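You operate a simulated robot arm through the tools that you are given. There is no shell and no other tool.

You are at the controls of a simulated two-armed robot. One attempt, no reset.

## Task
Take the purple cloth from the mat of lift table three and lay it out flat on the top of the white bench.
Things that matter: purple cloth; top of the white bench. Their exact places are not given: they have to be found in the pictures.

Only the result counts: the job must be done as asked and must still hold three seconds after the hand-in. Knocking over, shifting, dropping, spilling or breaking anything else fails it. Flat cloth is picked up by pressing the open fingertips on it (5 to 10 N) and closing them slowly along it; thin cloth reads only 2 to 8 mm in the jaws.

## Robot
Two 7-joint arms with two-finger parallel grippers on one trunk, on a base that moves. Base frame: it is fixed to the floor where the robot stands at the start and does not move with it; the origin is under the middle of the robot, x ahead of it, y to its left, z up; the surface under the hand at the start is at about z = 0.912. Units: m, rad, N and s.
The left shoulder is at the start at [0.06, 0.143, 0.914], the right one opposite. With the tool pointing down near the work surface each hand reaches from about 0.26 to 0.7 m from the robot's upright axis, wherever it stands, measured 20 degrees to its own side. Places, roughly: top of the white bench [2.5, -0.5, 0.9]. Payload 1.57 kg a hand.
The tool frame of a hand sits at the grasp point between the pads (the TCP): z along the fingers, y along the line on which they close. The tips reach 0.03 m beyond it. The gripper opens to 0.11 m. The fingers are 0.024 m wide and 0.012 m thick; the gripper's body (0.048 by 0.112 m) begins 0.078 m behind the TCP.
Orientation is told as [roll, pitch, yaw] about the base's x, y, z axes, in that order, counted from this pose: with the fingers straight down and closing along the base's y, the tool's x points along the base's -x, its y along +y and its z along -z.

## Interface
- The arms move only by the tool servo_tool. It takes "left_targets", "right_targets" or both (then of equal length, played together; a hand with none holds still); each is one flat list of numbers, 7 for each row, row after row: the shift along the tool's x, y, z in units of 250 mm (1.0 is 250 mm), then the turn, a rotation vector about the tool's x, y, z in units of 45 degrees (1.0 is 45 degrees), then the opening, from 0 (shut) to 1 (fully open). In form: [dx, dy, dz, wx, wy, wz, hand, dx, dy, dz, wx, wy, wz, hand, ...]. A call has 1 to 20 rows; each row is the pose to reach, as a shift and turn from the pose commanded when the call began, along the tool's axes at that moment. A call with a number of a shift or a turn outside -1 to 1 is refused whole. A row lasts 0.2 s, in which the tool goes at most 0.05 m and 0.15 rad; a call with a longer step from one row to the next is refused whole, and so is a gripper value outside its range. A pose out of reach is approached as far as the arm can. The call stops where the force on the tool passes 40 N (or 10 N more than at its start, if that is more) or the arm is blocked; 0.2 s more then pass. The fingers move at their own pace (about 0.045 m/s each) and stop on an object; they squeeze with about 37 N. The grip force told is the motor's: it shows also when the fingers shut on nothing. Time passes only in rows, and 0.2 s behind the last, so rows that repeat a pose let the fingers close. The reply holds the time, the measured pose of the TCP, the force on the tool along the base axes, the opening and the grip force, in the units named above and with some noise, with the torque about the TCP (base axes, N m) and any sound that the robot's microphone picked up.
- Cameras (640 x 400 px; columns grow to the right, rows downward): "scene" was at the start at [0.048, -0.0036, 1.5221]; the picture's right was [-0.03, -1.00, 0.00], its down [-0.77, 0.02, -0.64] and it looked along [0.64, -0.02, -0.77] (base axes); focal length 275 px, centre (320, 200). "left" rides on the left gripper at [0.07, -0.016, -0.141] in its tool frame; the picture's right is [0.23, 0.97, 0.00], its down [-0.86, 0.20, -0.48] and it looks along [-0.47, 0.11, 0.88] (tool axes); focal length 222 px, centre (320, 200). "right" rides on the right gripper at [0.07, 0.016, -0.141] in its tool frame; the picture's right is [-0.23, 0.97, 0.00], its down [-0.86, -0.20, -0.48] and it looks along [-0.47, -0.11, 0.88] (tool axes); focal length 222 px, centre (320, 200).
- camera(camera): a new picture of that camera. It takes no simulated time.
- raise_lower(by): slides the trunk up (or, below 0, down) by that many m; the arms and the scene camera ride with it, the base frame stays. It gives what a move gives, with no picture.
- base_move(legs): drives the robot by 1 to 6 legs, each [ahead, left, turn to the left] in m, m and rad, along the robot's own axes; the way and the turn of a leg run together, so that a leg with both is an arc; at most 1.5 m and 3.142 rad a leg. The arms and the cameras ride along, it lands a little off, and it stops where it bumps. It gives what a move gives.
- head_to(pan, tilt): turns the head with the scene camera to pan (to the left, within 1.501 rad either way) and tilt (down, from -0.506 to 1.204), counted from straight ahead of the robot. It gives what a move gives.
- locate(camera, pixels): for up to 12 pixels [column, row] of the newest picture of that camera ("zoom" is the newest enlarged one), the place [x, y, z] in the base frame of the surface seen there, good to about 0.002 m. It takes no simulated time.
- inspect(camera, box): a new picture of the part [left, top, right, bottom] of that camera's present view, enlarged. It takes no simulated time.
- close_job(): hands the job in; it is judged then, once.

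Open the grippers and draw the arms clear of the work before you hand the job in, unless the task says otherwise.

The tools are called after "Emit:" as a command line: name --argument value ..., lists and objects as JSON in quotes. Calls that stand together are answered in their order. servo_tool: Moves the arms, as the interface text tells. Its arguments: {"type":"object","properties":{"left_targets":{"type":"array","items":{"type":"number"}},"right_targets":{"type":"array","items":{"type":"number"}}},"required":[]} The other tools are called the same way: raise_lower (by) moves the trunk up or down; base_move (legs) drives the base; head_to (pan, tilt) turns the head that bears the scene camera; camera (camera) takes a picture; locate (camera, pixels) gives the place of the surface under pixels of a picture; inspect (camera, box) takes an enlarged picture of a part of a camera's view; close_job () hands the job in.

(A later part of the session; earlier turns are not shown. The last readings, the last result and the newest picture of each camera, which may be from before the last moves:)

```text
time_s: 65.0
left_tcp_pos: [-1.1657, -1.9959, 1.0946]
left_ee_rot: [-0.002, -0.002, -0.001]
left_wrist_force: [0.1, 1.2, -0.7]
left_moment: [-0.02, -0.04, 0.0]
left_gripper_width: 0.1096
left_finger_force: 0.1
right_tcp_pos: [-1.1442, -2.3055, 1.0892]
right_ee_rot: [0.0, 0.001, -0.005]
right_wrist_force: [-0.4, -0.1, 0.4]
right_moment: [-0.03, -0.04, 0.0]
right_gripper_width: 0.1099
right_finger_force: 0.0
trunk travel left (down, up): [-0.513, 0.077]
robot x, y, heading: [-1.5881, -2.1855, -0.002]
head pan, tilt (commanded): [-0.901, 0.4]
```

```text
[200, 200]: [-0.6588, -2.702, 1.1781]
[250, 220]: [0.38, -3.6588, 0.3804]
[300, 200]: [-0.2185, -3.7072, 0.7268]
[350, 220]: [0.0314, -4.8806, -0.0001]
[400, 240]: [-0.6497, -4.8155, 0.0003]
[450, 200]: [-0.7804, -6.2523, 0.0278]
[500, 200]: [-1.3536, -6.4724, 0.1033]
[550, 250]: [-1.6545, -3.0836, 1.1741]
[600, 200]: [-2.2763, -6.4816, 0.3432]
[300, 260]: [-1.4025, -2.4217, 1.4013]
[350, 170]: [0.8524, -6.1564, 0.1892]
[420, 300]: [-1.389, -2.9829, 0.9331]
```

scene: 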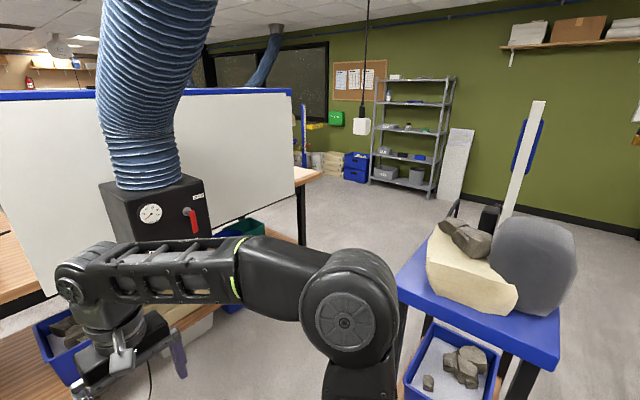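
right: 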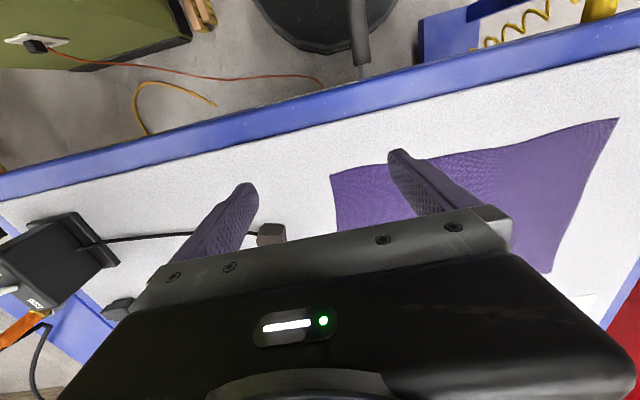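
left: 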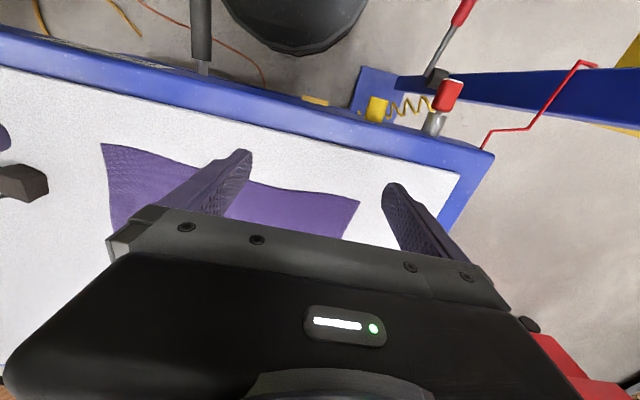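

The wooden table spans y −1.4…−3.9, x −0.26…0.69; a blue stool stands at (−1.5, −3.0). The way round to the bench's right side leads along x≈−2.3 and then y≈−4.6, so I back off, turn right and look along it.

Emit:
base_move --legs '[[-0.7, 0, 0], [0, 0, -1.5708]]'

Emit:
head_to --pan 0.3 --tilt 0.4

Emit:
camera --camera "scene"

```text
time_s: 72.6
left_tcp_pos: [-2.0844, -2.6078, 1.0949]
left_ee_rot: [-0.001, 0.0, -1.569]
left_wrist_force: [0.1, -0.6, 0.4]
left_moment: [-0.04, 0.0, 0.02]
left_gripper_width: 0.11
left_finger_force: 0.1
right_tcp_pos: [-2.3953, -2.6329, 1.0898]
right_ee_rot: [-0.001, 0.001, -1.569]
right_wrist_force: [0.1, 0.0, -0.6]
right_moment: [0.04, 0.03, -0.01]
right_gripper_width: 0.1102
right_finger_force: 0.1
trunk travel left (down, up): [-0.513, 0.077]
robot x, y, heading: [-2.2759, -2.1884, -1.566]
head pan, tilt (commanded): [-0.901, 0.4]
```

```text
time_s: 74.0
left_tcp_pos: [-2.0852, -2.6088, 1.0963]
left_ee_rot: [0.001, -0.002, -1.566]
left_wrist_force: [-0.3, 0.6, 0.4]
left_moment: [0.0, -0.03, 0.03]
left_gripper_width: 0.1099
left_finger_force: 0.1
right_tcp_pos: [-2.3952, -2.6322, 1.0887]
right_ee_rot: [0.0, 0.0, -1.568]
right_wrist_force: [-0.5, -0.4, 0.5]
right_moment: [-0.04, 0.0, 0.02]
right_gripper_width: 0.1099
right_finger_force: 0.0
trunk travel left (down, up): [-0.513, 0.077]
robot x, y, heading: [-2.2739, -2.1865, -1.565]
head pan, tilt (commanded): [0.3, 0.4]
```

```text
taken
```

scene: 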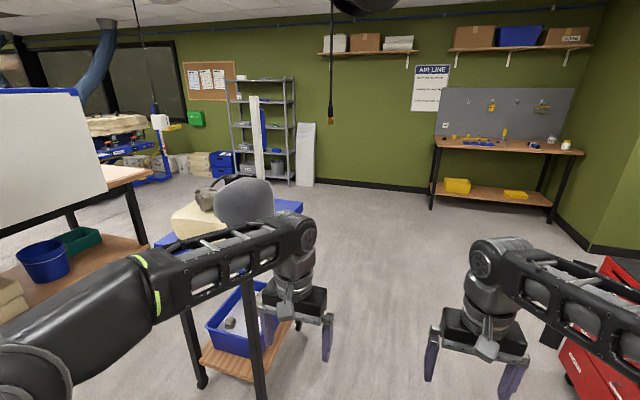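

Facing −y I see the stool on my left (legs at (262,390)), the red cabinet right, a hanging air line at (331,110). I locate them.

Emit:
locate --camera "scene" --pixels '[[302, 206], [262, 395], [202, 380], [331, 118], [330, 60], [600, 265], [560, 340], [385, 250], [440, 200], [240, 200], [150, 240], [420, 190]]'

Emit:
head_to --pan -0.3 --tilt -0.1

Emit:
camera --camera "scene"

```text
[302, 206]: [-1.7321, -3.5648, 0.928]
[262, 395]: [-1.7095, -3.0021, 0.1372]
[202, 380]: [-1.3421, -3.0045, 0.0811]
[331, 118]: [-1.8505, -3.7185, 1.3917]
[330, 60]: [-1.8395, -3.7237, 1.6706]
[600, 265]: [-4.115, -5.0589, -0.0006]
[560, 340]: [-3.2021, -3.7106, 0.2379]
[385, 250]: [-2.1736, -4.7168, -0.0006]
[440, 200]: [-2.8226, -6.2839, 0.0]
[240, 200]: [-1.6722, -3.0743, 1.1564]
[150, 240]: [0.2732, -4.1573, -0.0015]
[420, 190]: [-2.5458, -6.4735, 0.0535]
```

```text
time_s: 75.0
left_tcp_pos: [-2.0851, -2.6081, 1.0954]
left_ee_rot: [0.001, -0.001, -1.567]
left_wrist_force: [0.0, -0.2, 0.0]
left_moment: [0.02, 0.01, 0.01]
left_gripper_width: 0.1102
left_finger_force: 0.1
right_tcp_pos: [-2.3963, -2.6324, 1.0897]
right_ee_rot: [0.0, 0.0, -1.569]
right_wrist_force: [-0.4, 0.4, 0.8]
right_moment: [0.0, 0.02, -0.04]
right_gripper_width: 0.1099
right_finger_force: 0.0
trunk travel left (down, up): [-0.513, 0.077]
robot x, y, heading: [-2.2743, -2.186, -1.564]
head pan, tilt (commanded): [-0.3, -0.099]
```

```text
taken
```

scene: 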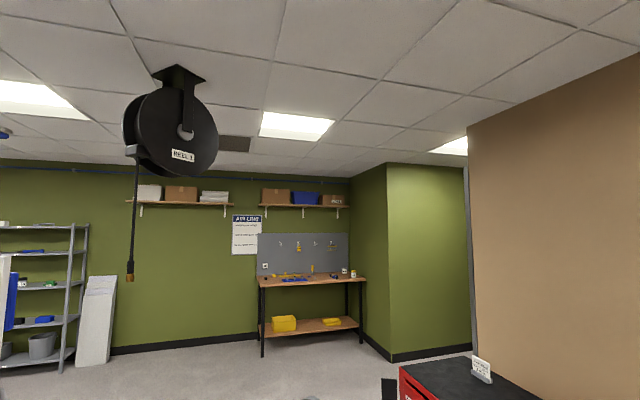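

The hose end hangs at (−1.85, −3.72, 1.37) and the stool ends at y≈−3.57; x = −2.4 is clear. I drive ahead along −y and turn to face +x.

Emit:
base_move --legs '[[1.2, -0.12, 0], [1.2, 0, 0], [0, 0, 1.5708]]'

Emit:
head_to --pan 0.0 --tilt 0.35

Emit:
camera --camera "scene"

```text
time_s: 90.9
left_tcp_pos: [-1.9124, -4.4354, 1.095]
left_ee_rot: [0.0, -0.002, 0.066]
left_wrist_force: [0.9, -0.4, -0.3]
left_moment: [0.0, 0.02, 0.0]
left_gripper_width: 0.1099
left_finger_force: 0.1
right_tcp_pos: [-1.8685, -4.743, 1.0893]
right_ee_rot: [0.0, -0.001, 0.065]
right_wrist_force: [0.6, -0.2, -0.5]
right_moment: [0.0, -0.03, -0.02]
right_gripper_width: 0.1099
right_finger_force: 0.0
trunk travel left (down, up): [-0.513, 0.077]
robot x, y, heading: [-2.324, -4.6513, 0.069]
head pan, tilt (commanded): [-0.3, -0.099]
```

```text
time_s: 91.8
left_tcp_pos: [-1.9118, -4.4349, 1.0957]
left_ee_rot: [0.0, -0.002, 0.067]
left_wrist_force: [-0.8, 0.0, 0.0]
left_moment: [0.03, 0.01, 0.0]
left_gripper_width: 0.1099
left_finger_force: 0.1
right_tcp_pos: [-1.8686, -4.7433, 1.0884]
right_ee_rot: [-0.002, 0.0, 0.066]
right_wrist_force: [0.3, -0.5, -1.2]
right_moment: [-0.04, 0.02, -0.02]
right_gripper_width: 0.1101
right_finger_force: 0.0
trunk travel left (down, up): [-0.513, 0.077]
robot x, y, heading: [-2.3186, -4.6485, 0.069]
head pan, tilt (commanded): [0.0, 0.351]
```

```text
taken
```

scene: 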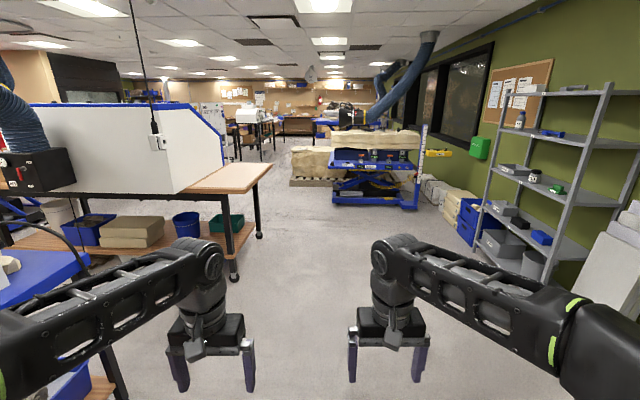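

I see the corridor past the table's end (legs at (232,270), (258,235)), shelf on the right, lift table with stone ahead at (375,185). I locate them.

Emit:
locate --camera "scene" --pixels '[[233, 272], [258, 232], [272, 165], [155, 140], [476, 238], [545, 275], [335, 200], [415, 200], [300, 180], [435, 155], [465, 225], [320, 240]]'

Emit:
base_move --legs '[[1.4, -0.1, -0.03], [1.4, 0, 0]]'

Emit:
head_to --pan 0.6 --tilt 0.4

Emit:
camera --camera "scene"

```text
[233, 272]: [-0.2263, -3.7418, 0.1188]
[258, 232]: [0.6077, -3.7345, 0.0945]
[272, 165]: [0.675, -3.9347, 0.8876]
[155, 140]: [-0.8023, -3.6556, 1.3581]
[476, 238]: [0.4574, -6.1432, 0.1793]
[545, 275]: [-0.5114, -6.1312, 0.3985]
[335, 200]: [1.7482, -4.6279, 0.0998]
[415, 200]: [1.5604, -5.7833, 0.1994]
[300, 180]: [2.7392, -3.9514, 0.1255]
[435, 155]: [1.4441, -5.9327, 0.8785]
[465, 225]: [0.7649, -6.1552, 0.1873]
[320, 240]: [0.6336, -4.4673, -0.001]
```

```text
time_s: 105.0
left_tcp_pos: [0.8132, -4.4354, 1.0953]
left_ee_rot: [0.0, -0.002, 0.04]
left_wrist_force: [0.0, 0.7, 0.2]
left_moment: [-0.02, 0.0, -0.01]
left_gripper_width: 0.1101
left_finger_force: 0.1
right_tcp_pos: [0.8479, -4.7447, 1.0895]
right_ee_rot: [0.0, 0.002, 0.037]
right_wrist_force: [0.8, -0.1, -0.1]
right_moment: [0.0, 0.0, -0.01]
right_gripper_width: 0.1101
right_finger_force: 0.1
trunk travel left (down, up): [-0.513, 0.077]
robot x, y, heading: [0.3995, -4.6361, 0.041]
head pan, tilt (commanded): [0.0, 0.351]
```

```text
time_s: 106.0
left_tcp_pos: [0.812, -4.4335, 1.0955]
left_ee_rot: [-0.001, -0.002, 0.04]
left_wrist_force: [-0.5, -0.5, 0.6]
left_moment: [0.0, 0.01, 0.01]
left_gripper_width: 0.11
left_finger_force: 0.0
right_tcp_pos: [0.8473, -4.7447, 1.0889]
right_ee_rot: [0.0, 0.002, 0.037]
right_wrist_force: [-0.6, -0.4, 0.0]
right_moment: [0.0, 0.01, 0.0]
right_gripper_width: 0.1097
right_finger_force: 0.0
trunk travel left (down, up): [-0.513, 0.077]
robot x, y, heading: [0.3966, -4.6359, 0.041]
head pan, tilt (commanded): [0.6, 0.4]
```

```text
taken
```

scene: 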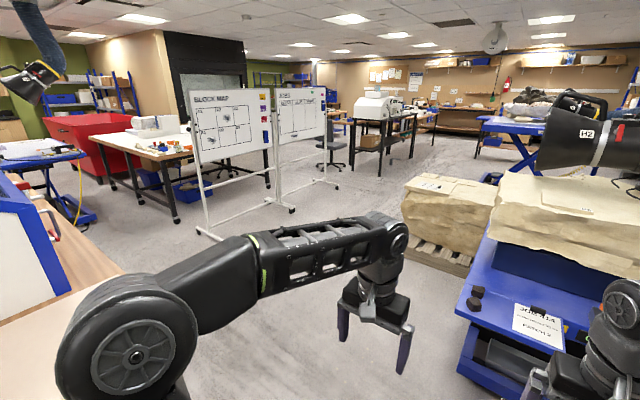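

Now the bench (140,150), the two whiteboards (230,140), the stone pallet and the nearby lift table with hood H2 are visible. I locate their positions.

Emit:
locate --camera "scene" --pixels '[[200, 232], [292, 208], [340, 183], [268, 185], [176, 218], [560, 150], [470, 310], [405, 235], [510, 310], [110, 200], [80, 215], [275, 200]]'

Emit:
inspect --camera "scene" --box '[0, 100, 340, 300]'

```text
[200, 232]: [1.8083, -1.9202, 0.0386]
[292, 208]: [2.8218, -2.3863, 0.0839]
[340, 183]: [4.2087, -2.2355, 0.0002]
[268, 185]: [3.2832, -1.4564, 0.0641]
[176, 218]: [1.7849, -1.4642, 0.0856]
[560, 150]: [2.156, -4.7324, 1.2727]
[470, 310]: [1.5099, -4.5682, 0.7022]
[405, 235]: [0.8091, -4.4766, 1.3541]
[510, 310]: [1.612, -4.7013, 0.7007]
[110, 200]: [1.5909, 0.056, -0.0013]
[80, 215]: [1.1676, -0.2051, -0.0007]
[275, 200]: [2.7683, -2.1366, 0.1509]
```

```text
1.88 times, centred on (170, 200) of scene
```

zoom: 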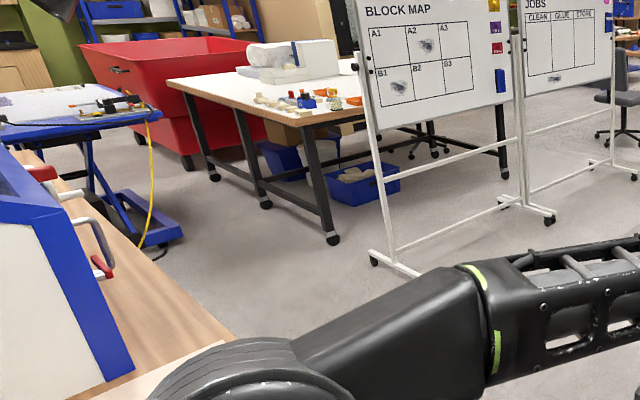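

The zoom shows bench legs, blue crates underneath (360,185), table 3's foot at (165,235) with a yellow cable. I locate these.

Emit:
locate --camera "zoom" --pixels '[[178, 232], [150, 245], [152, 195], [335, 200], [398, 185], [262, 165], [300, 175], [333, 238], [266, 203], [372, 260], [160, 112], [120, 120]]'

Emit:
base_move --legs '[[0.45, 0.1, 0], [0.15, 0.9, 0]]'

Emit:
head_to --pan 1.0 --tilt 0.45

Emit:
camera --camera "scene"

```text
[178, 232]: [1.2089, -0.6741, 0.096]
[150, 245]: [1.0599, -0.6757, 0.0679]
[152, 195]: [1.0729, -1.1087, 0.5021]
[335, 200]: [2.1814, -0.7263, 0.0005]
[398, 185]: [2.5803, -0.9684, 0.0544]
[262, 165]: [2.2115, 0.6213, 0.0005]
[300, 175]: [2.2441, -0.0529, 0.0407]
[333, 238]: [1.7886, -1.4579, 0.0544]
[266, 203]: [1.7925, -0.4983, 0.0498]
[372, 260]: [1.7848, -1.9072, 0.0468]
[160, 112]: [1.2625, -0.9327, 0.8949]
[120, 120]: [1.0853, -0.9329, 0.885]
```

```text
time_s: 111.8
left_tcp_pos: [1.2044, -3.6043, 1.0779]
left_ee_rot: [-0.061, -0.009, 0.337]
left_wrist_force: [1.1, -1.3, 0.5]
left_moment: [0.08, 0.06, 0.03]
left_gripper_width: 0.1101
left_finger_force: 0.0
right_tcp_pos: [1.3267, -3.8906, 1.0877]
right_ee_rot: [-0.057, -0.004, 0.337]
right_wrist_force: [0.1, -0.6, 0.3]
right_moment: [0.06, 0.04, 0.03]
right_gripper_width: 0.1101
right_finger_force: 0.1
trunk travel left (down, up): [-0.513, 0.077]
robot x, y, heading: [0.8935, -3.975, 0.334]
head pan, tilt (commanded): [0.6, 0.4]
stopped in leg 2: the robot was blocked; the commanded pose is now the measured one
```

```text
time_s: 112.6
left_tcp_pos: [1.204, -3.608, 1.0786]
left_ee_rot: [-0.054, -0.01, 0.339]
left_wrist_force: [-1.1, 0.0, 0.2]
left_moment: [-0.01, 0.0, -0.01]
left_gripper_width: 0.1098
left_finger_force: 0.1
right_tcp_pos: [1.3282, -3.8923, 1.0878]
right_ee_rot: [-0.053, -0.005, 0.341]
right_wrist_force: [0.0, -1.7, 0.0]
right_moment: [-0.04, -0.01, -0.03]
right_gripper_width: 0.1099
right_finger_force: 0.1
trunk travel left (down, up): [-0.513, 0.077]
robot x, y, heading: [0.8883, -3.9787, 0.337]
head pan, tilt (commanded): [1.0, 0.45]
```

```text
taken
```

scene: 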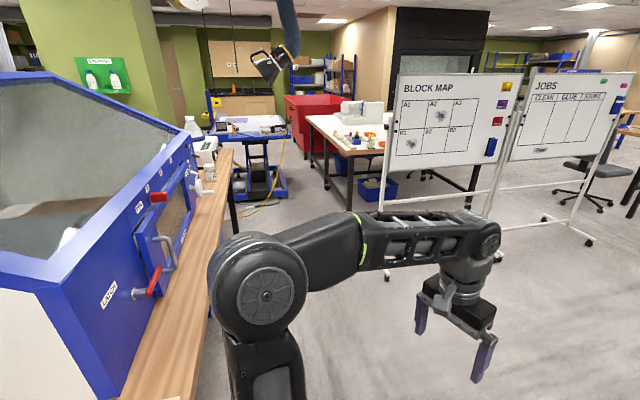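

The robot bumped lightly (heading now 0.337, slight roll), apparently its trunk against the wooden table's corner at (0.69, −3.93). I move gently away toward +x and check that the table hasn't shifted.

Emit:
base_move --legs '[[0.2, -0.12, 0]]'

Emit:
head_to --pan 1.2 --tilt 0.8

Emit:
camera --camera "scene"

```text
time_s: 114.4
left_tcp_pos: [1.4358, -3.6536, 1.0779]
left_ee_rot: [-0.053, -0.007, 0.338]
left_wrist_force: [0.9, -0.4, -0.3]
left_moment: [-0.03, 0.02, 0.01]
left_gripper_width: 0.1104
left_finger_force: 0.0
right_tcp_pos: [1.5577, -3.9361, 1.0879]
right_ee_rot: [-0.052, -0.005, 0.336]
right_wrist_force: [0.0, 0.7, -0.3]
right_moment: [0.05, 0.05, -0.01]
right_gripper_width: 0.1101
right_finger_force: 0.1
trunk travel left (down, up): [-0.513, 0.077]
robot x, y, heading: [1.122, -4.0186, 0.338]
head pan, tilt (commanded): [1.0, 0.45]
```

```text
time_s: 115.2
left_tcp_pos: [1.4357, -3.6526, 1.0788]
left_ee_rot: [-0.055, -0.008, 0.338]
left_wrist_force: [0.7, -0.2, 1.5]
left_moment: [-0.04, 0.03, 0.0]
left_gripper_width: 0.1099
left_finger_force: 0.0
right_tcp_pos: [1.5566, -3.9383, 1.0878]
right_ee_rot: [-0.053, -0.006, 0.335]
right_wrist_force: [0.4, -0.4, 0.5]
right_moment: [0.01, 0.0, 0.0]
right_gripper_width: 0.1099
right_finger_force: 0.1
trunk travel left (down, up): [-0.513, 0.077]
robot x, y, heading: [1.1206, -4.0203, 0.336]
head pan, tilt (commanded): [1.201, 0.799]
```

```text
taken
```

scene: 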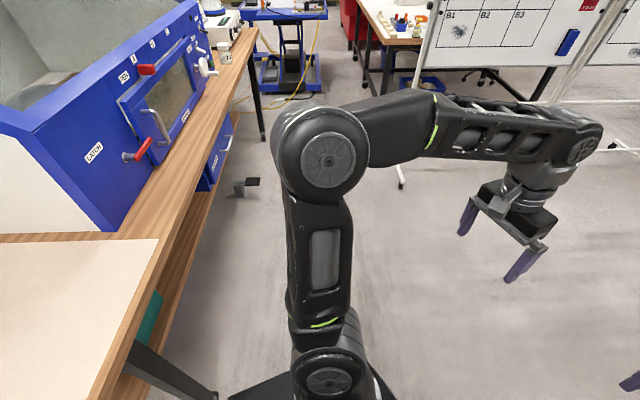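

Both hands read the same roll −0.053, so the body seems tilted a bit to the left. I check the table's edge (earlier x≈0.69, end y≈−3.93) and what may be near the base.

Emit:
locate --camera "scene" --pixels '[[150, 270], [200, 150], [250, 40], [215, 395], [245, 187], [130, 350], [240, 385], [280, 390], [265, 395], [262, 140], [400, 180], [330, 380]]'

Emit:
head_to --pan 1.0 --tilt 1.2

Emit:
camera --camera "scene"

```text
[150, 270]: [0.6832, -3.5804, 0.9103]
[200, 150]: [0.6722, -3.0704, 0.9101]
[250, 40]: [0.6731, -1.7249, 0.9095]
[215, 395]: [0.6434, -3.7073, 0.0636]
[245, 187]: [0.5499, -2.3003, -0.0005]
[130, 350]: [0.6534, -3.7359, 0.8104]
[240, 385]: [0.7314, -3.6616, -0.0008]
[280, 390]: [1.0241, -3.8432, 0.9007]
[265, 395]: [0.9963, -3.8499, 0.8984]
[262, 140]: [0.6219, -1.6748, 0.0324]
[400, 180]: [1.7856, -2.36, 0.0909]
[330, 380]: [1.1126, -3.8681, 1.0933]
```

```text
time_s: 116.1
left_tcp_pos: [1.4354, -3.6525, 1.0787]
left_ee_rot: [-0.055, -0.01, 0.336]
left_wrist_force: [-0.1, 0.2, -0.7]
left_moment: [-0.01, -0.01, 0.01]
left_gripper_width: 0.11
left_finger_force: 0.2
right_tcp_pos: [1.5592, -3.9374, 1.0887]
right_ee_rot: [-0.052, -0.006, 0.334]
right_wrist_force: [0.8, -0.5, -0.1]
right_moment: [0.01, 0.0, 0.01]
right_gripper_width: 0.11
right_finger_force: 0.0
trunk travel left (down, up): [-0.513, 0.077]
robot x, y, heading: [1.1204, -4.0206, 0.332]
head pan, tilt (commanded): [1.0, 1.201]
```

```text
taken
```

scene: 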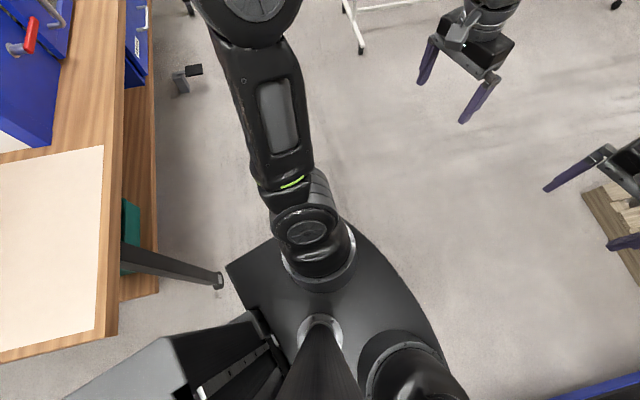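

I see a large backpack box behind the robot at (180,360) that I had not reckoned with. I locate its extent and the table's corner at (115,330).

Emit:
locate --camera "scene" --pixels '[[110, 330], [118, 200], [170, 345], [75, 398], [130, 370], [250, 320], [185, 390], [220, 275], [228, 265], [275, 345], [60, 345], [215, 385]]'

Emit:
inspect --camera "scene" --box '[0, 200, 400, 400]'

```text
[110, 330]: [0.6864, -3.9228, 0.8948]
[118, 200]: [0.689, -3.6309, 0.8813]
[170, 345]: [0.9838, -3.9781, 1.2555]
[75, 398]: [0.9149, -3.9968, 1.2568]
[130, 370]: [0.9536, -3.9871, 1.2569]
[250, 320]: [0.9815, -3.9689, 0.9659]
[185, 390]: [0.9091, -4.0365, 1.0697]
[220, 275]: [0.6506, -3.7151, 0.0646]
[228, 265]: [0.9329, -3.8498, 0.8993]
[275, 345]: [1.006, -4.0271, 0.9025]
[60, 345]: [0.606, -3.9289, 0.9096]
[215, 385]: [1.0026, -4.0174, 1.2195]
```

```text
1.60 times, centred on (200, 300) of scene
```

zoom: 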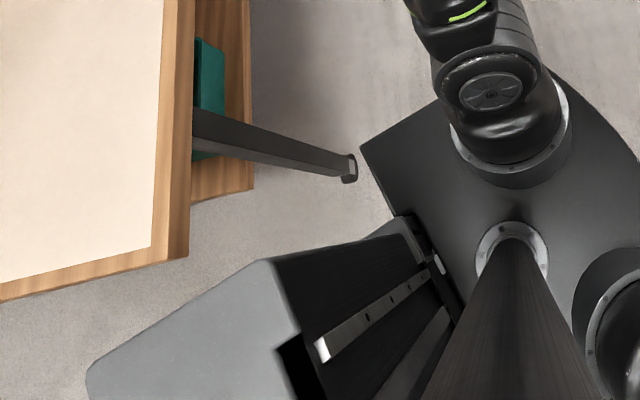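

The robot's lift column (top z≈1.257) sticks out behind the axis and it touched the table's end (edge still at y≈−3.929, corner x≈0.69, so nothing moved visibly). I turn back to heading 0 well clear and see whether the tilt goes away.

Emit:
base_move --legs '[[0.05, -0.1, 0], [0, 0, -0.336]]'

Emit:
camera --camera "scene"

```text
time_s: 118.3
left_tcp_pos: [1.6157, -3.8474, 1.0791]
left_ee_rot: [-0.054, -0.009, 0.009]
left_wrist_force: [-0.7, -0.9, -0.1]
left_moment: [-0.02, 0.0, -0.01]
left_gripper_width: 0.11
left_finger_force: 0.0
right_tcp_pos: [1.6403, -4.1566, 1.0885]
right_ee_rot: [-0.053, -0.005, 0.01]
right_wrist_force: [0.2, 0.0, -0.8]
right_moment: [0.05, 0.02, -0.01]
right_gripper_width: 0.1099
right_finger_force: 0.1
trunk travel left (down, up): [-0.513, 0.077]
robot x, y, heading: [1.1977, -4.0971, 0.008]
head pan, tilt (commanded): [1.0, 1.201]
```

```text
taken
```

scene: 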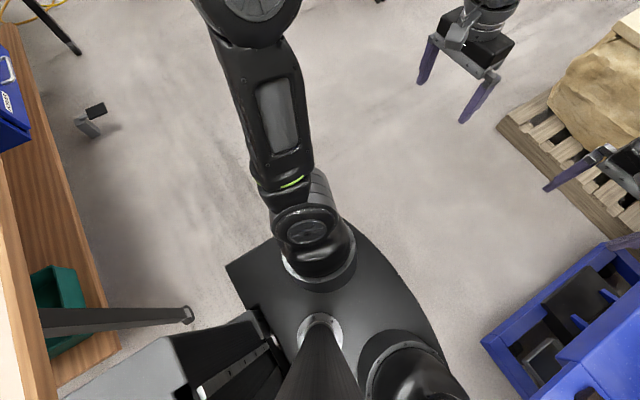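

The hands both read a roll of −0.054 and sit ~6 cm to the left relative to the reported base pose. To see whether the body is really tilted I locate points over the base plate.

Emit:
locate --camera "scene" --pixels '[[235, 268], [262, 255], [260, 290], [300, 300], [380, 260], [370, 290], [400, 290], [430, 330], [330, 380], [345, 240], [350, 330], [420, 310]]'

Emit:
head_to --pan 0.0 --tilt 1.2

Emit:
camera --camera "scene"

Emit:
locate --camera "scene" --pixels '[[205, 385], [437, 385], [210, 350], [435, 350], [330, 240], [300, 250], [350, 250], [245, 360], [400, 360], [280, 330], [360, 330], [320, 270]]'

```text
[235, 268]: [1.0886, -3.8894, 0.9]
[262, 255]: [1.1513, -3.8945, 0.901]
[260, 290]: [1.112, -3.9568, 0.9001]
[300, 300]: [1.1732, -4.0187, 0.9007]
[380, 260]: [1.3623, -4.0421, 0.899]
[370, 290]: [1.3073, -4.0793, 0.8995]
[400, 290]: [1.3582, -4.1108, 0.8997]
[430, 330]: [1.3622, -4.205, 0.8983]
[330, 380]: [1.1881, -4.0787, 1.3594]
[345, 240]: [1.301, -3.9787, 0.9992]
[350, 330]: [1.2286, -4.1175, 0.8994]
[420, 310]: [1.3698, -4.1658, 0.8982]
```

```text
time_s: 119.6
left_tcp_pos: [1.6159, -3.848, 1.0784]
left_ee_rot: [-0.054, -0.008, 0.01]
left_wrist_force: [0.4, 0.2, 0.0]
left_moment: [-0.01, 0.03, -0.01]
left_gripper_width: 0.1104
left_finger_force: 0.0
right_tcp_pos: [1.64, -4.1583, 1.0904]
right_ee_rot: [-0.053, -0.005, 0.009]
right_wrist_force: [0.3, 0.3, -0.5]
right_moment: [0.02, 0.01, -0.01]
right_gripper_width: 0.1099
right_finger_force: 0.1
trunk travel left (down, up): [-0.513, 0.077]
robot x, y, heading: [1.198, -4.0921, 0.008]
head pan, tilt (commanded): [0.0, 1.201]
```

```text
taken
```

scene: 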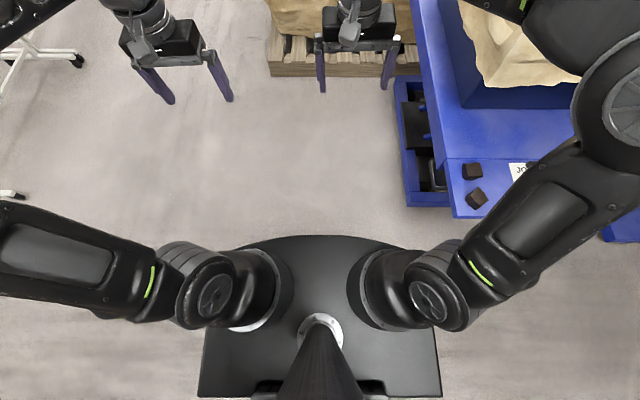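

```text
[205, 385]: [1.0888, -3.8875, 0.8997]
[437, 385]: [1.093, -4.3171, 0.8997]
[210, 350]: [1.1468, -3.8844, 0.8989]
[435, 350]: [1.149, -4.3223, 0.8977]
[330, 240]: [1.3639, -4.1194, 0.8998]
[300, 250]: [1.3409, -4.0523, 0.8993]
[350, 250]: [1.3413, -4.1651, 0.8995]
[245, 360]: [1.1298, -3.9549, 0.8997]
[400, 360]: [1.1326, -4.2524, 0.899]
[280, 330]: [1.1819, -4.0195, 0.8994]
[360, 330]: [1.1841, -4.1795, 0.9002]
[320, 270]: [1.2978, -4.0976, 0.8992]
```

The plate is level (z≈0.900 on both sides), so the body stands upright; only the arm joints got nudged. To judge whether the plate can overhang the bench I need its underside: I pitch the left hand back by 45° so its camera looks at the plate's front edge.

Emit:
servo_tool --left_targets '[0, 0, 0, 0, 0.1667, 0, 1, 0, 0, 0, 0, 0.3333, 0, 1, 0, 0, 0, 0, 0.5, 0, 1, 0, 0, 0, 0, 0.6667, 0, 1, 0, 0, 0, 0, 0.8333, 0, 1, 0, 0, 0, 0, 1.0, 0, 1]'

Emit:
camera --camera "left"

```text
time_s: 121.0
left_tcp_pos: [1.5572, -3.8583, 0.9679]
left_ee_rot: [-0.029, 0.461, -0.006]
left_wrist_force: [-0.8, 1.1, -0.2]
left_moment: [-0.01, 0.0, 0.08]
left_gripper_width: 0.1099
left_finger_force: 0.1
left hand out of reach, approached as far as the arm can: row 1, 2, 3, 4, 5, 6
right_tcp_pos: [1.6402, -4.1556, 1.0892]
right_ee_rot: [-0.055, -0.006, 0.008]
right_wrist_force: [0.2, -0.5, 0.5]
right_moment: [-0.02, 0.01, -0.03]
right_gripper_width: 0.1101
right_finger_force: 0.1
trunk travel left (down, up): [-0.513, 0.077]
robot x, y, heading: [1.2011, -4.0984, 0.011]
head pan, tilt (commanded): [0.0, 1.201]
```

```text
taken
```

left: 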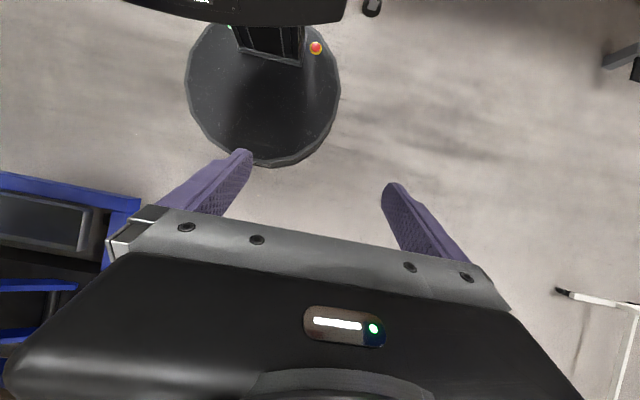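

The left camera now shows the plate's front (top, rows 0–20) and the disc with the slim column foot behind. I locate the plate's lower rim, the disc rim and the column.

Emit:
locate --camera "left" --pixels '[[250, 17], [250, 5], [200, 10], [300, 18], [330, 10], [265, 160], [188, 90], [338, 90], [240, 45], [298, 58], [270, 55], [316, 47]]'

Emit:
inspect --camera "left" --box '[120, 0, 380, 170]'

```text
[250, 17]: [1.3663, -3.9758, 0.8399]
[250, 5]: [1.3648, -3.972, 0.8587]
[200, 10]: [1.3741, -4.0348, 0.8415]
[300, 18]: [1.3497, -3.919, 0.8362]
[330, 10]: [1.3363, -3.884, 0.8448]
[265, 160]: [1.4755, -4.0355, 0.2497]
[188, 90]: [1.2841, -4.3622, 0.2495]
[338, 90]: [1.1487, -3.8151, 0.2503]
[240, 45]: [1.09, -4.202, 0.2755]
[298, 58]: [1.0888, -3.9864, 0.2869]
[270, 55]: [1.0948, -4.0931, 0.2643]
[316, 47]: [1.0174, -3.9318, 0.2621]
```

```text
2.35 times, centred on (250, 85) of left
```

zoom: 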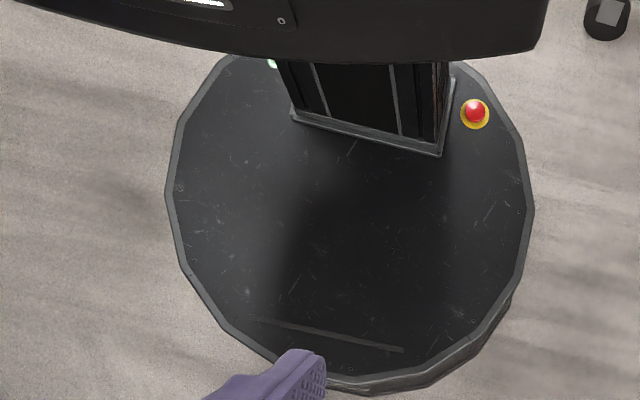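

The plate's underside is at z≈0.836, so with the trunk fully raised (0.913) it clears the bench top (0.86) by 5 cm; the column is 0.216 wide starting 0.112 behind the axis. I bring the left hand back to upright.

Emit:
servo_tool --left_targets '[0, 0, 0, 0, -0.1667, 0, 1, 0, 0, 0, 0, -0.3333, 0, 1, 0, 0, 0, 0, -0.5, 0, 1, 0, 0, 0, 0, -0.6667, 0, 1, 0, 0, 0, 0, -0.8333, 0, 1, 0, 0, 0, 0, -1.0, 0, 1]'

```text
time_s: 122.4
left_tcp_pos: [1.5555, -3.8545, 0.967]
left_ee_rot: [-0.026, -0.329, 0.014]
left_wrist_force: [-0.4, -0.2, 0.0]
left_moment: [0.02, 0.01, 0.02]
left_gripper_width: 0.11
left_finger_force: 0.0
right_tcp_pos: [1.6392, -4.1564, 1.0887]
right_ee_rot: [-0.052, -0.004, 0.009]
right_wrist_force: [-0.8, -0.8, -0.8]
right_moment: [-0.02, -0.04, 0.02]
right_gripper_width: 0.1099
right_finger_force: 0.1
trunk travel left (down, up): [-0.513, 0.077]
robot x, y, heading: [1.1981, -4.0988, 0.009]
head pan, tilt (commanded): [0.0, 1.201]
```

The commanded pose follows what was reached. I bring both hands back to their starting poses relative to the body, tools straight down.

Emit:
servo_tool --left_targets '[-0.084, -0.045, -0.079, -0.007, 0.084, 0, 1, -0.169, -0.09, -0.158, -0.013, 0.168, 0, 1, -0.253, -0.134, -0.237, -0.02, 0.251, 0, 1, -0.338, -0.179, -0.316, -0.026, 0.335, 0, 1, -0.422, -0.224, -0.395, -0.033, 0.419, -0.018, 1]' --right_targets '[-0.006, -0.052, 0, -0.0135, 0, 0, 1, -0.013, -0.104, 0, -0.027, 0, 0, 1, -0.019, -0.156, 0, -0.04, 0, 0, 1, -0.026, -0.208, 0, -0.054, 0, 0, 1, -0.032, -0.26, 0, -0.0675, 0, 0, 1]'

Emit:
head_to --pan 1.3 --tilt 0.4

Emit:
camera --camera "scene"

```text
time_s: 123.6
left_tcp_pos: [1.6261, -3.9075, 1.0925]
left_ee_rot: [-0.002, 0.007, 0.025]
left_wrist_force: [-0.3, 0.3, -0.2]
left_moment: [0.0, -0.02, 0.02]
left_gripper_width: 0.1099
left_finger_force: 0.1
right_tcp_pos: [1.65, -4.2223, 1.092]
right_ee_rot: [0.0, -0.004, 0.007]
right_wrist_force: [0.6, -0.7, 0.5]
right_moment: [-0.02, 0.02, 0.01]
right_gripper_width: 0.1099
right_finger_force: 0.0
trunk travel left (down, up): [-0.513, 0.077]
robot x, y, heading: [1.1988, -4.0957, 0.006]
head pan, tilt (commanded): [0.0, 1.201]
```

```text
time_s: 125.0
left_tcp_pos: [1.6262, -3.9078, 1.0926]
left_ee_rot: [-0.002, 0.004, 0.025]
left_wrist_force: [0.4, 0.1, -0.9]
left_moment: [-0.03, 0.0, -0.01]
left_gripper_width: 0.1101
left_finger_force: 0.1
right_tcp_pos: [1.6493, -4.2202, 1.0919]
right_ee_rot: [0.0, -0.005, 0.008]
right_wrist_force: [0.1, 0.4, -0.1]
right_moment: [0.0, 0.02, -0.01]
right_gripper_width: 0.1099
right_finger_force: 0.0
trunk travel left (down, up): [-0.513, 0.077]
robot x, y, heading: [1.1997, -4.0941, 0.007]
head pan, tilt (commanded): [1.3, 0.4]
```

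```text
taken
```

scene: 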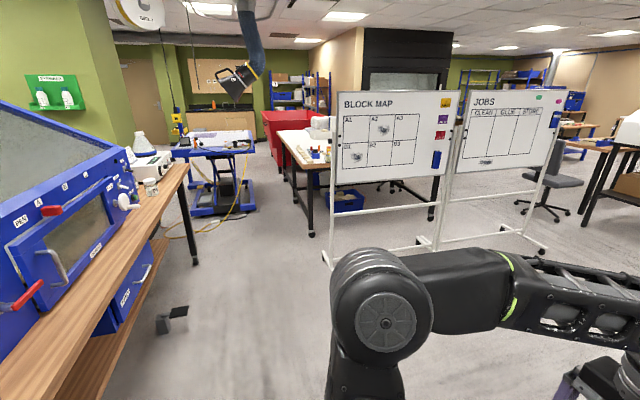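

The corridor between the wooden table (left) and whiteboard (castor at (326,262)) to the bench is visible. I zoom on its far end with table 3's cables and the bench legs.

Emit:
inspect --camera "scene" --box '[150, 110, 370, 280]'

Emit:
locate --camera "zoom" --pixels '[[130, 355], [60, 330], [220, 320], [295, 290], [270, 250], [230, 290], [455, 350], [510, 430], [300, 190], [310, 120], [160, 280], [415, 300]]'

```text
2.35 times, centred on (260, 195) of scene
```

zoom: 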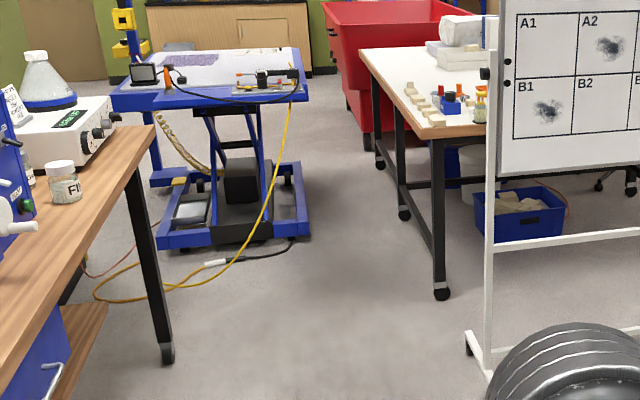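

```text
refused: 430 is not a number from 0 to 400
```

I repeat the locate with valid pixels: wooden table's leg, cables on the floor, table 3's lower frame corner, bench legs and board castor.

Emit:
locate --camera "zoom" --pixels '[[168, 355], [215, 264], [290, 242], [305, 232], [308, 175], [262, 200], [440, 290], [403, 213], [470, 345], [297, 95], [230, 245], [280, 130]]'

```text
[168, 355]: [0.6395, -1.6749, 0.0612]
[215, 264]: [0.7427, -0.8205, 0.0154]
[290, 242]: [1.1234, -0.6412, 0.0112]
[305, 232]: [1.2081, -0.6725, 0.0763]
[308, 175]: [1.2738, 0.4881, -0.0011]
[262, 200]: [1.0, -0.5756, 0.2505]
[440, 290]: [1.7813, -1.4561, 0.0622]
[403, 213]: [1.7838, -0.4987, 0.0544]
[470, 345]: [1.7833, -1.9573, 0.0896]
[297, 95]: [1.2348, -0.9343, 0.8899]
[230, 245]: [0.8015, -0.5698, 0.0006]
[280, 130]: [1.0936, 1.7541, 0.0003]
```

The way to the bench front is clear: table 3's frame corner (1.208, −0.673), bench legs at x≈1.76–1.79, floor cables only at x<1.13. Now I drive back the known way to fetch the cloth, first clear of the wooden table's end.

Emit:
base_move --legs '[[0, -0.2, 0], [-0.6, -0.33, 0], [-1.4, 0, 0]]'

Emit:
head_to --pan 1.2 --tilt 0.4

Emit:
camera --camera "scene"

```text
time_s: 136.6
left_tcp_pos: [-0.3655, -4.4622, 1.0928]
left_ee_rot: [-0.001, 0.003, 0.032]
left_wrist_force: [0.4, -0.8, 0.3]
left_moment: [0.01, -0.03, 0.0]
left_gripper_width: 0.11
left_finger_force: 0.1
right_tcp_pos: [-0.3388, -4.775, 1.0925]
right_ee_rot: [-0.001, -0.006, 0.015]
right_wrist_force: [-0.5, 0.0, -0.1]
right_moment: [-0.01, -0.04, 0.02]
right_gripper_width: 0.11
right_finger_force: 0.1
trunk travel left (down, up): [-0.513, 0.077]
robot x, y, heading: [-0.7926, -4.6526, 0.014]
head pan, tilt (commanded): [1.3, 0.4]
```

```text
time_s: 137.2
left_tcp_pos: [-0.3654, -4.4624, 1.0929]
left_ee_rot: [-0.003, 0.005, 0.031]
left_wrist_force: [-0.7, -0.3, -0.7]
left_moment: [0.0, -0.01, 0.0]
left_gripper_width: 0.1103
left_finger_force: 0.2
right_tcp_pos: [-0.34, -4.7756, 1.0923]
right_ee_rot: [0.002, -0.006, 0.013]
right_wrist_force: [0.7, 0.1, 0.2]
right_moment: [0.03, 0.02, 0.0]
right_gripper_width: 0.1101
right_finger_force: 0.1
trunk travel left (down, up): [-0.513, 0.077]
robot x, y, heading: [-0.7891, -4.6525, 0.015]
head pan, tilt (commanded): [1.201, 0.4]
```

```text
taken
```

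scene: 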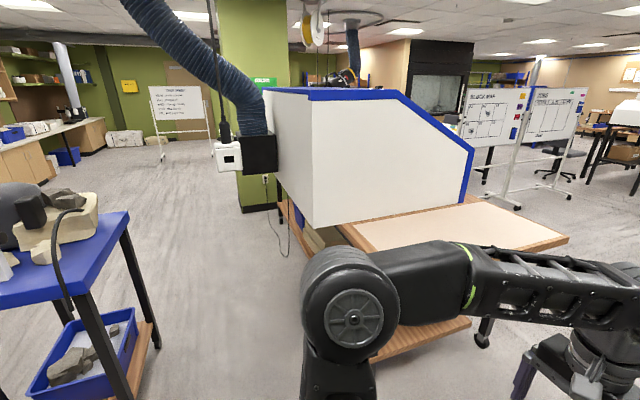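

The passage beside the stool is too narrow, so I keep to the known way: back to x≈−2.6, then left along it.

Emit:
base_move --legs '[[-1.4, 0, 0], [-0.4, 0, 0], [0, 1.25, 0], [0, 1.25, 0]]'

Emit:
head_to --pan 0.6 --tilt 0.4

Emit:
camera --camera "scene"

```text
time_s: 158.1
left_tcp_pos: [-2.2816, -1.9771, 1.0921]
left_ee_rot: [-0.002, 0.005, 0.095]
left_wrist_force: [0.8, -0.5, -0.5]
left_moment: [0.01, 0.0, 0.0]
left_gripper_width: 0.1101
left_finger_force: 0.1
right_tcp_pos: [-2.2342, -2.2901, 1.0917]
right_ee_rot: [0.001, -0.005, 0.081]
right_wrist_force: [1.1, 0.3, 0.8]
right_moment: [-0.05, 0.0, 0.0]
right_gripper_width: 0.11
right_finger_force: 0.1
trunk travel left (down, up): [-0.513, 0.077]
robot x, y, heading: [-2.6922, -2.1974, 0.079]
head pan, tilt (commanded): [1.201, 0.4]
```

```text
time_s: 159.1
left_tcp_pos: [-2.2797, -1.979, 1.0921]
left_ee_rot: [-0.002, 0.003, 0.097]
left_wrist_force: [0.3, 0.5, 0.1]
left_moment: [-0.01, -0.03, -0.01]
left_gripper_width: 0.1101
left_finger_force: 0.1
right_tcp_pos: [-2.2344, -2.2896, 1.0921]
right_ee_rot: [-0.001, -0.003, 0.08]
right_wrist_force: [0.2, 1.4, -0.9]
right_moment: [0.0, 0.0, -0.01]
right_gripper_width: 0.1098
right_finger_force: 0.0
trunk travel left (down, up): [-0.513, 0.077]
robot x, y, heading: [-2.6927, -2.1992, 0.078]
head pan, tilt (commanded): [0.6, 0.4]
```

```text
taken
```

scene: 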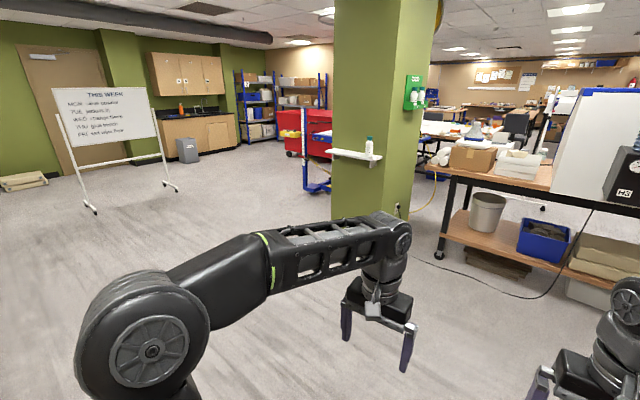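

The floor toward (−1.7, 0) is free. I straighten the heading and drive diagonally there, then ahead toward table 3.

Emit:
base_move --legs '[[0, 0, -0.078], [0.5, 1.1, 0], [0.5, 1.1, 0], [1.2, 0, 0]]'

Emit:
head_to --pan 0.0 --tilt 0.7

Emit:
camera --camera "scene"

```text
time_s: 177.0
left_tcp_pos: [-0.0797, 0.1716, 1.0925]
left_ee_rot: [-0.001, 0.006, 0.016]
left_wrist_force: [0.7, 0.1, -0.5]
left_moment: [-0.01, -0.02, -0.04]
left_gripper_width: 0.11
left_finger_force: 0.1
right_tcp_pos: [-0.0597, -0.1439, 1.0923]
right_ee_rot: [0.002, -0.006, 0.001]
right_wrist_force: [0.3, -0.2, -0.7]
right_moment: [0.0, 0.0, -0.01]
right_gripper_width: 0.1098
right_finger_force: 0.0
trunk travel left (down, up): [-0.513, 0.077]
robot x, y, heading: [-0.5078, -0.0178, 0.0]
head pan, tilt (commanded): [0.6, 0.4]
```

```text
time_s: 178.0
left_tcp_pos: [-0.08, 0.1708, 1.0919]
left_ee_rot: [-0.002, 0.003, 0.018]
left_wrist_force: [0.0, 1.0, 0.3]
left_moment: [-0.02, 0.01, 0.0]
left_gripper_width: 0.1099
left_finger_force: 0.0
right_tcp_pos: [-0.0595, -0.144, 1.0923]
right_ee_rot: [0.001, -0.006, 0.001]
right_wrist_force: [0.7, 0.2, -0.1]
right_moment: [0.01, 0.01, -0.01]
right_gripper_width: 0.1099
right_finger_force: 0.0
trunk travel left (down, up): [-0.513, 0.077]
robot x, y, heading: [-0.5104, -0.0176, 0.001]
head pan, tilt (commanded): [0.0, 0.7]
```

```text
taken
```

scene: 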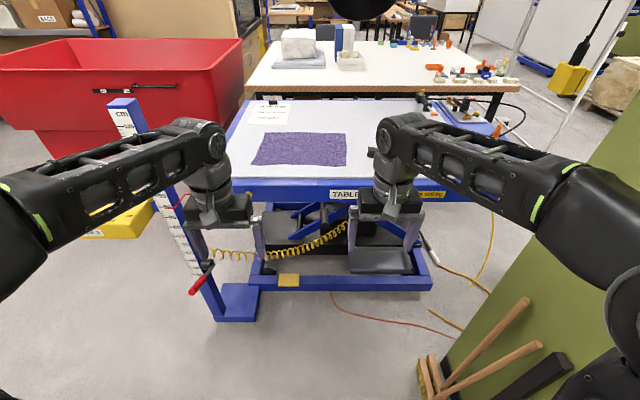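

Back in front of table 3: the cloth spans (250–345, 133–167) and looks untouched. I drive ahead to the picking place.

Emit:
base_move --legs '[[0.5, 0.01, 0]]'

Emit:
head_to --pan 0.0 --tilt 0.9

Emit:
camera --camera "scene"

```text
time_s: 180.9
left_tcp_pos: [0.4122, 0.19, 1.0918]
left_ee_rot: [-0.002, 0.005, 0.032]
left_wrist_force: [0.0, 0.1, 0.3]
left_moment: [0.04, 0.02, -0.04]
left_gripper_width: 0.11
left_finger_force: 0.0
right_tcp_pos: [0.4384, -0.1226, 1.0926]
right_ee_rot: [0.001, -0.007, 0.015]
right_wrist_force: [0.5, 0.0, -0.8]
right_moment: [-0.02, 0.03, 0.03]
right_gripper_width: 0.1104
right_finger_force: 0.1
trunk travel left (down, up): [-0.513, 0.077]
robot x, y, heading: [-0.0133, -0.0015, 0.016]
head pan, tilt (commanded): [0.0, 0.7]
```

```text
time_s: 181.7
left_tcp_pos: [0.413, 0.1894, 1.0923]
left_ee_rot: [-0.002, 0.005, 0.03]
left_wrist_force: [0.4, 0.2, -0.6]
left_moment: [0.0, 0.01, -0.03]
left_gripper_width: 0.1098
left_finger_force: 0.1
right_tcp_pos: [0.4377, -0.122, 1.0919]
right_ee_rot: [0.0, -0.005, 0.013]
right_wrist_force: [-0.3, 0.3, 0.7]
right_moment: [0.02, 0.01, -0.03]
right_gripper_width: 0.1099
right_finger_force: 0.0
trunk travel left (down, up): [-0.513, 0.077]
robot x, y, heading: [-0.0138, -0.0028, 0.012]
head pan, tilt (commanded): [0.0, 0.901]
```

```text
taken
```

scene: 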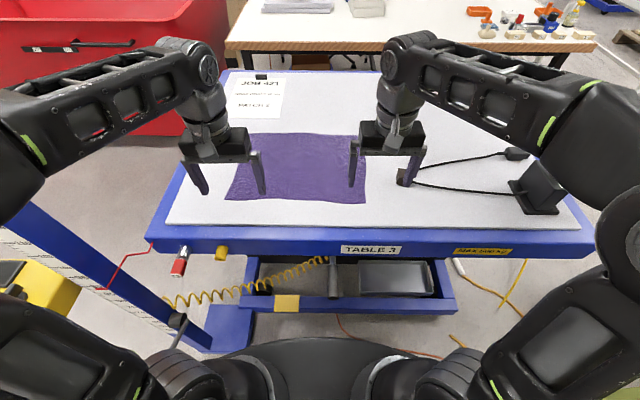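

I zoom on the cloth to find its corners and edge shape precisely.

Emit:
inspect --camera "scene" --box '[200, 110, 400, 235]'

Emit:
locate --camera "zoom" --pixels '[[82, 285], [525, 296], [160, 283], [240, 288], [320, 296], [400, 296], [480, 294], [515, 200], [495, 105], [160, 80], [110, 195], [300, 200]]'

```text
3.20 times, centred on (300, 172) of scene
```

zoom: 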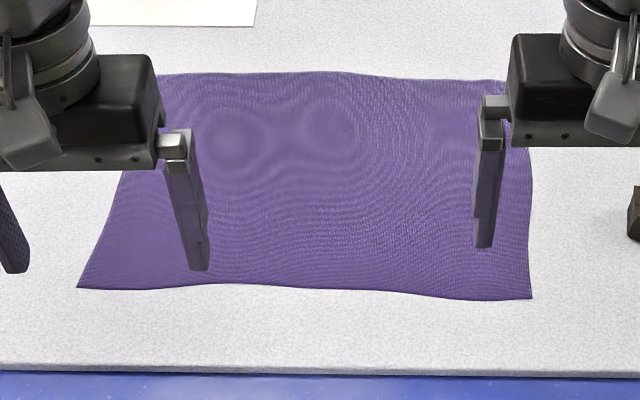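

```text
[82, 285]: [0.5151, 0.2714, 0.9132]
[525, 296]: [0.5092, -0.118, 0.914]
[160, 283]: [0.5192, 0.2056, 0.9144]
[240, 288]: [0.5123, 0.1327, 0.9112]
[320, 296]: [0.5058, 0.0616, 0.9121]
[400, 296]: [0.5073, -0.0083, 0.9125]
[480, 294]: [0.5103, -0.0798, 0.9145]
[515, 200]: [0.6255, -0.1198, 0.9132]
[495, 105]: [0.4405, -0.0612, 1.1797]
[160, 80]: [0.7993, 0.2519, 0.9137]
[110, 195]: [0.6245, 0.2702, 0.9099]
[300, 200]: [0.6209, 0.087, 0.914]
```

The cloth spans x 0.507–0.80, y −0.12–0.27. There is a small dark block at (404,178) near the right hand; I check where it is before lowering.

Emit:
locate --camera "scene" --pixels '[[402, 181], [408, 172], [412, 184], [430, 184], [415, 165], [530, 195]]'

Emit:
camera --camera "right"

```text
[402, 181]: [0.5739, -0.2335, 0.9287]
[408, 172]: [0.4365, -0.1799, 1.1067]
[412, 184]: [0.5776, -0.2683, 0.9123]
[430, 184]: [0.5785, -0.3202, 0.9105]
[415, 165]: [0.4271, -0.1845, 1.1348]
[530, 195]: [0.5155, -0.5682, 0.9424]
```

```text
taken
```

right: 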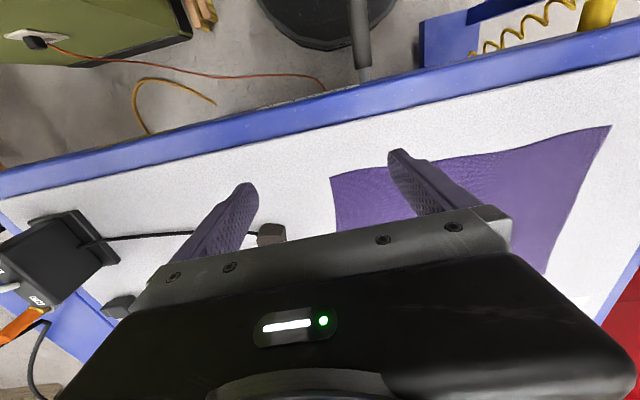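

The block is at (0.574, −0.234), 11 cm clear of the planned right grasp at (0.527, −0.083). I move both hands above the near corners at z≈1.0 with 0.05 m opening.

Emit:
servo_tool --left_targets '[-0.092, 0.032, 0.05, 0, 0, 0.008, 0.9, -0.184, 0.064, 0.12, 0, 0, 0.015, 0.8, -0.277, 0.097, 0.2, 0, 0, 0.023, 0.7, -0.369, 0.129, 0.29, 0, 0, 0.03, 0.6, -0.461, 0.161, 0.369, 0, 0, 0.038, 0.45, -0.461, 0.161, 0.369, 0, 0, 0.038, 0.45]' --right_targets '[-0.072, 0.03, 0.05, 0, 0, 0.004, 0.9, -0.144, 0.06, 0.12, 0, 0, 0.007, 0.8, -0.215, 0.091, 0.2, 0, 0, 0.011, 0.7, -0.287, 0.121, 0.29, 0, 0, 0.014, 0.6, -0.359, 0.151, 0.368, 0, 0, 0.018, 0.45, -0.359, 0.151, 0.368, 0, 0, 0.018, 0.45]'

Emit:
camera --camera "scene"

Emit:
camera --camera "left"

Emit:
camera --camera "right"

```text
time_s: 183.1
left_tcp_pos: [0.524, 0.2331, 0.9978]
left_ee_rot: [-0.001, 0.004, 0.001]
left_wrist_force: [1.1, 0.7, -0.2]
left_moment: [0.01, -0.04, -0.03]
left_gripper_width: 0.0495
left_finger_force: 0.1
right_tcp_pos: [0.5278, -0.086, 1.0029]
right_ee_rot: [0.0, -0.007, -0.002]
right_wrist_force: [0.4, -0.3, -0.2]
right_moment: [0.02, -0.06, 0.01]
right_gripper_width: 0.0497
right_finger_force: 0.1
trunk travel left (down, up): [-0.513, 0.077]
robot x, y, heading: [-0.0137, 0.0002, 0.011]
head pan, tilt (commanded): [0.0, 0.901]
```

```text
taken
```

scene: 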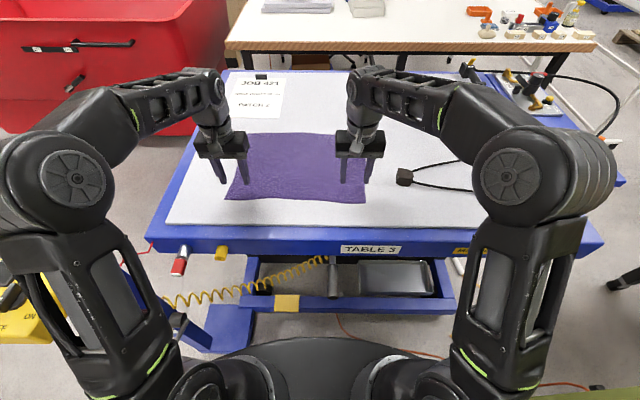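

```text
taken
```

left: 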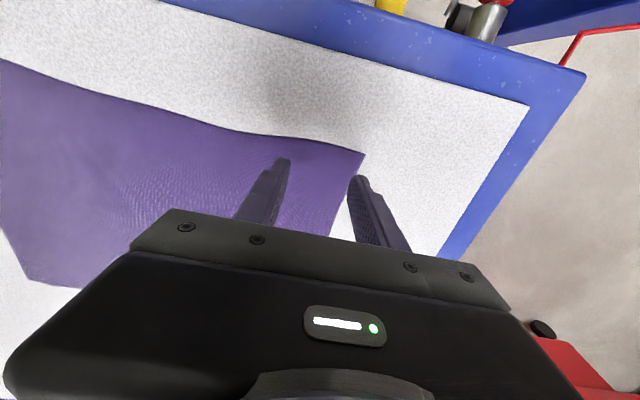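

```text
taken
```

right: 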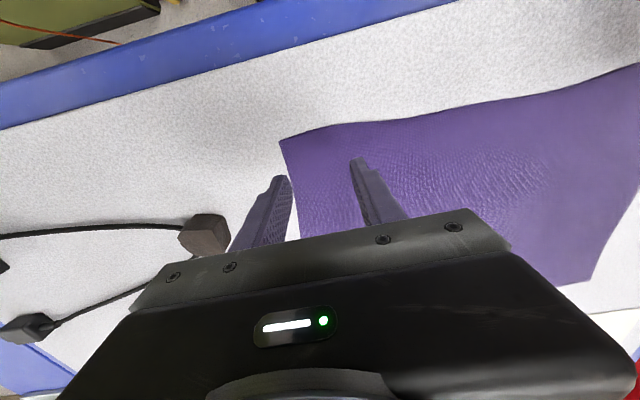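

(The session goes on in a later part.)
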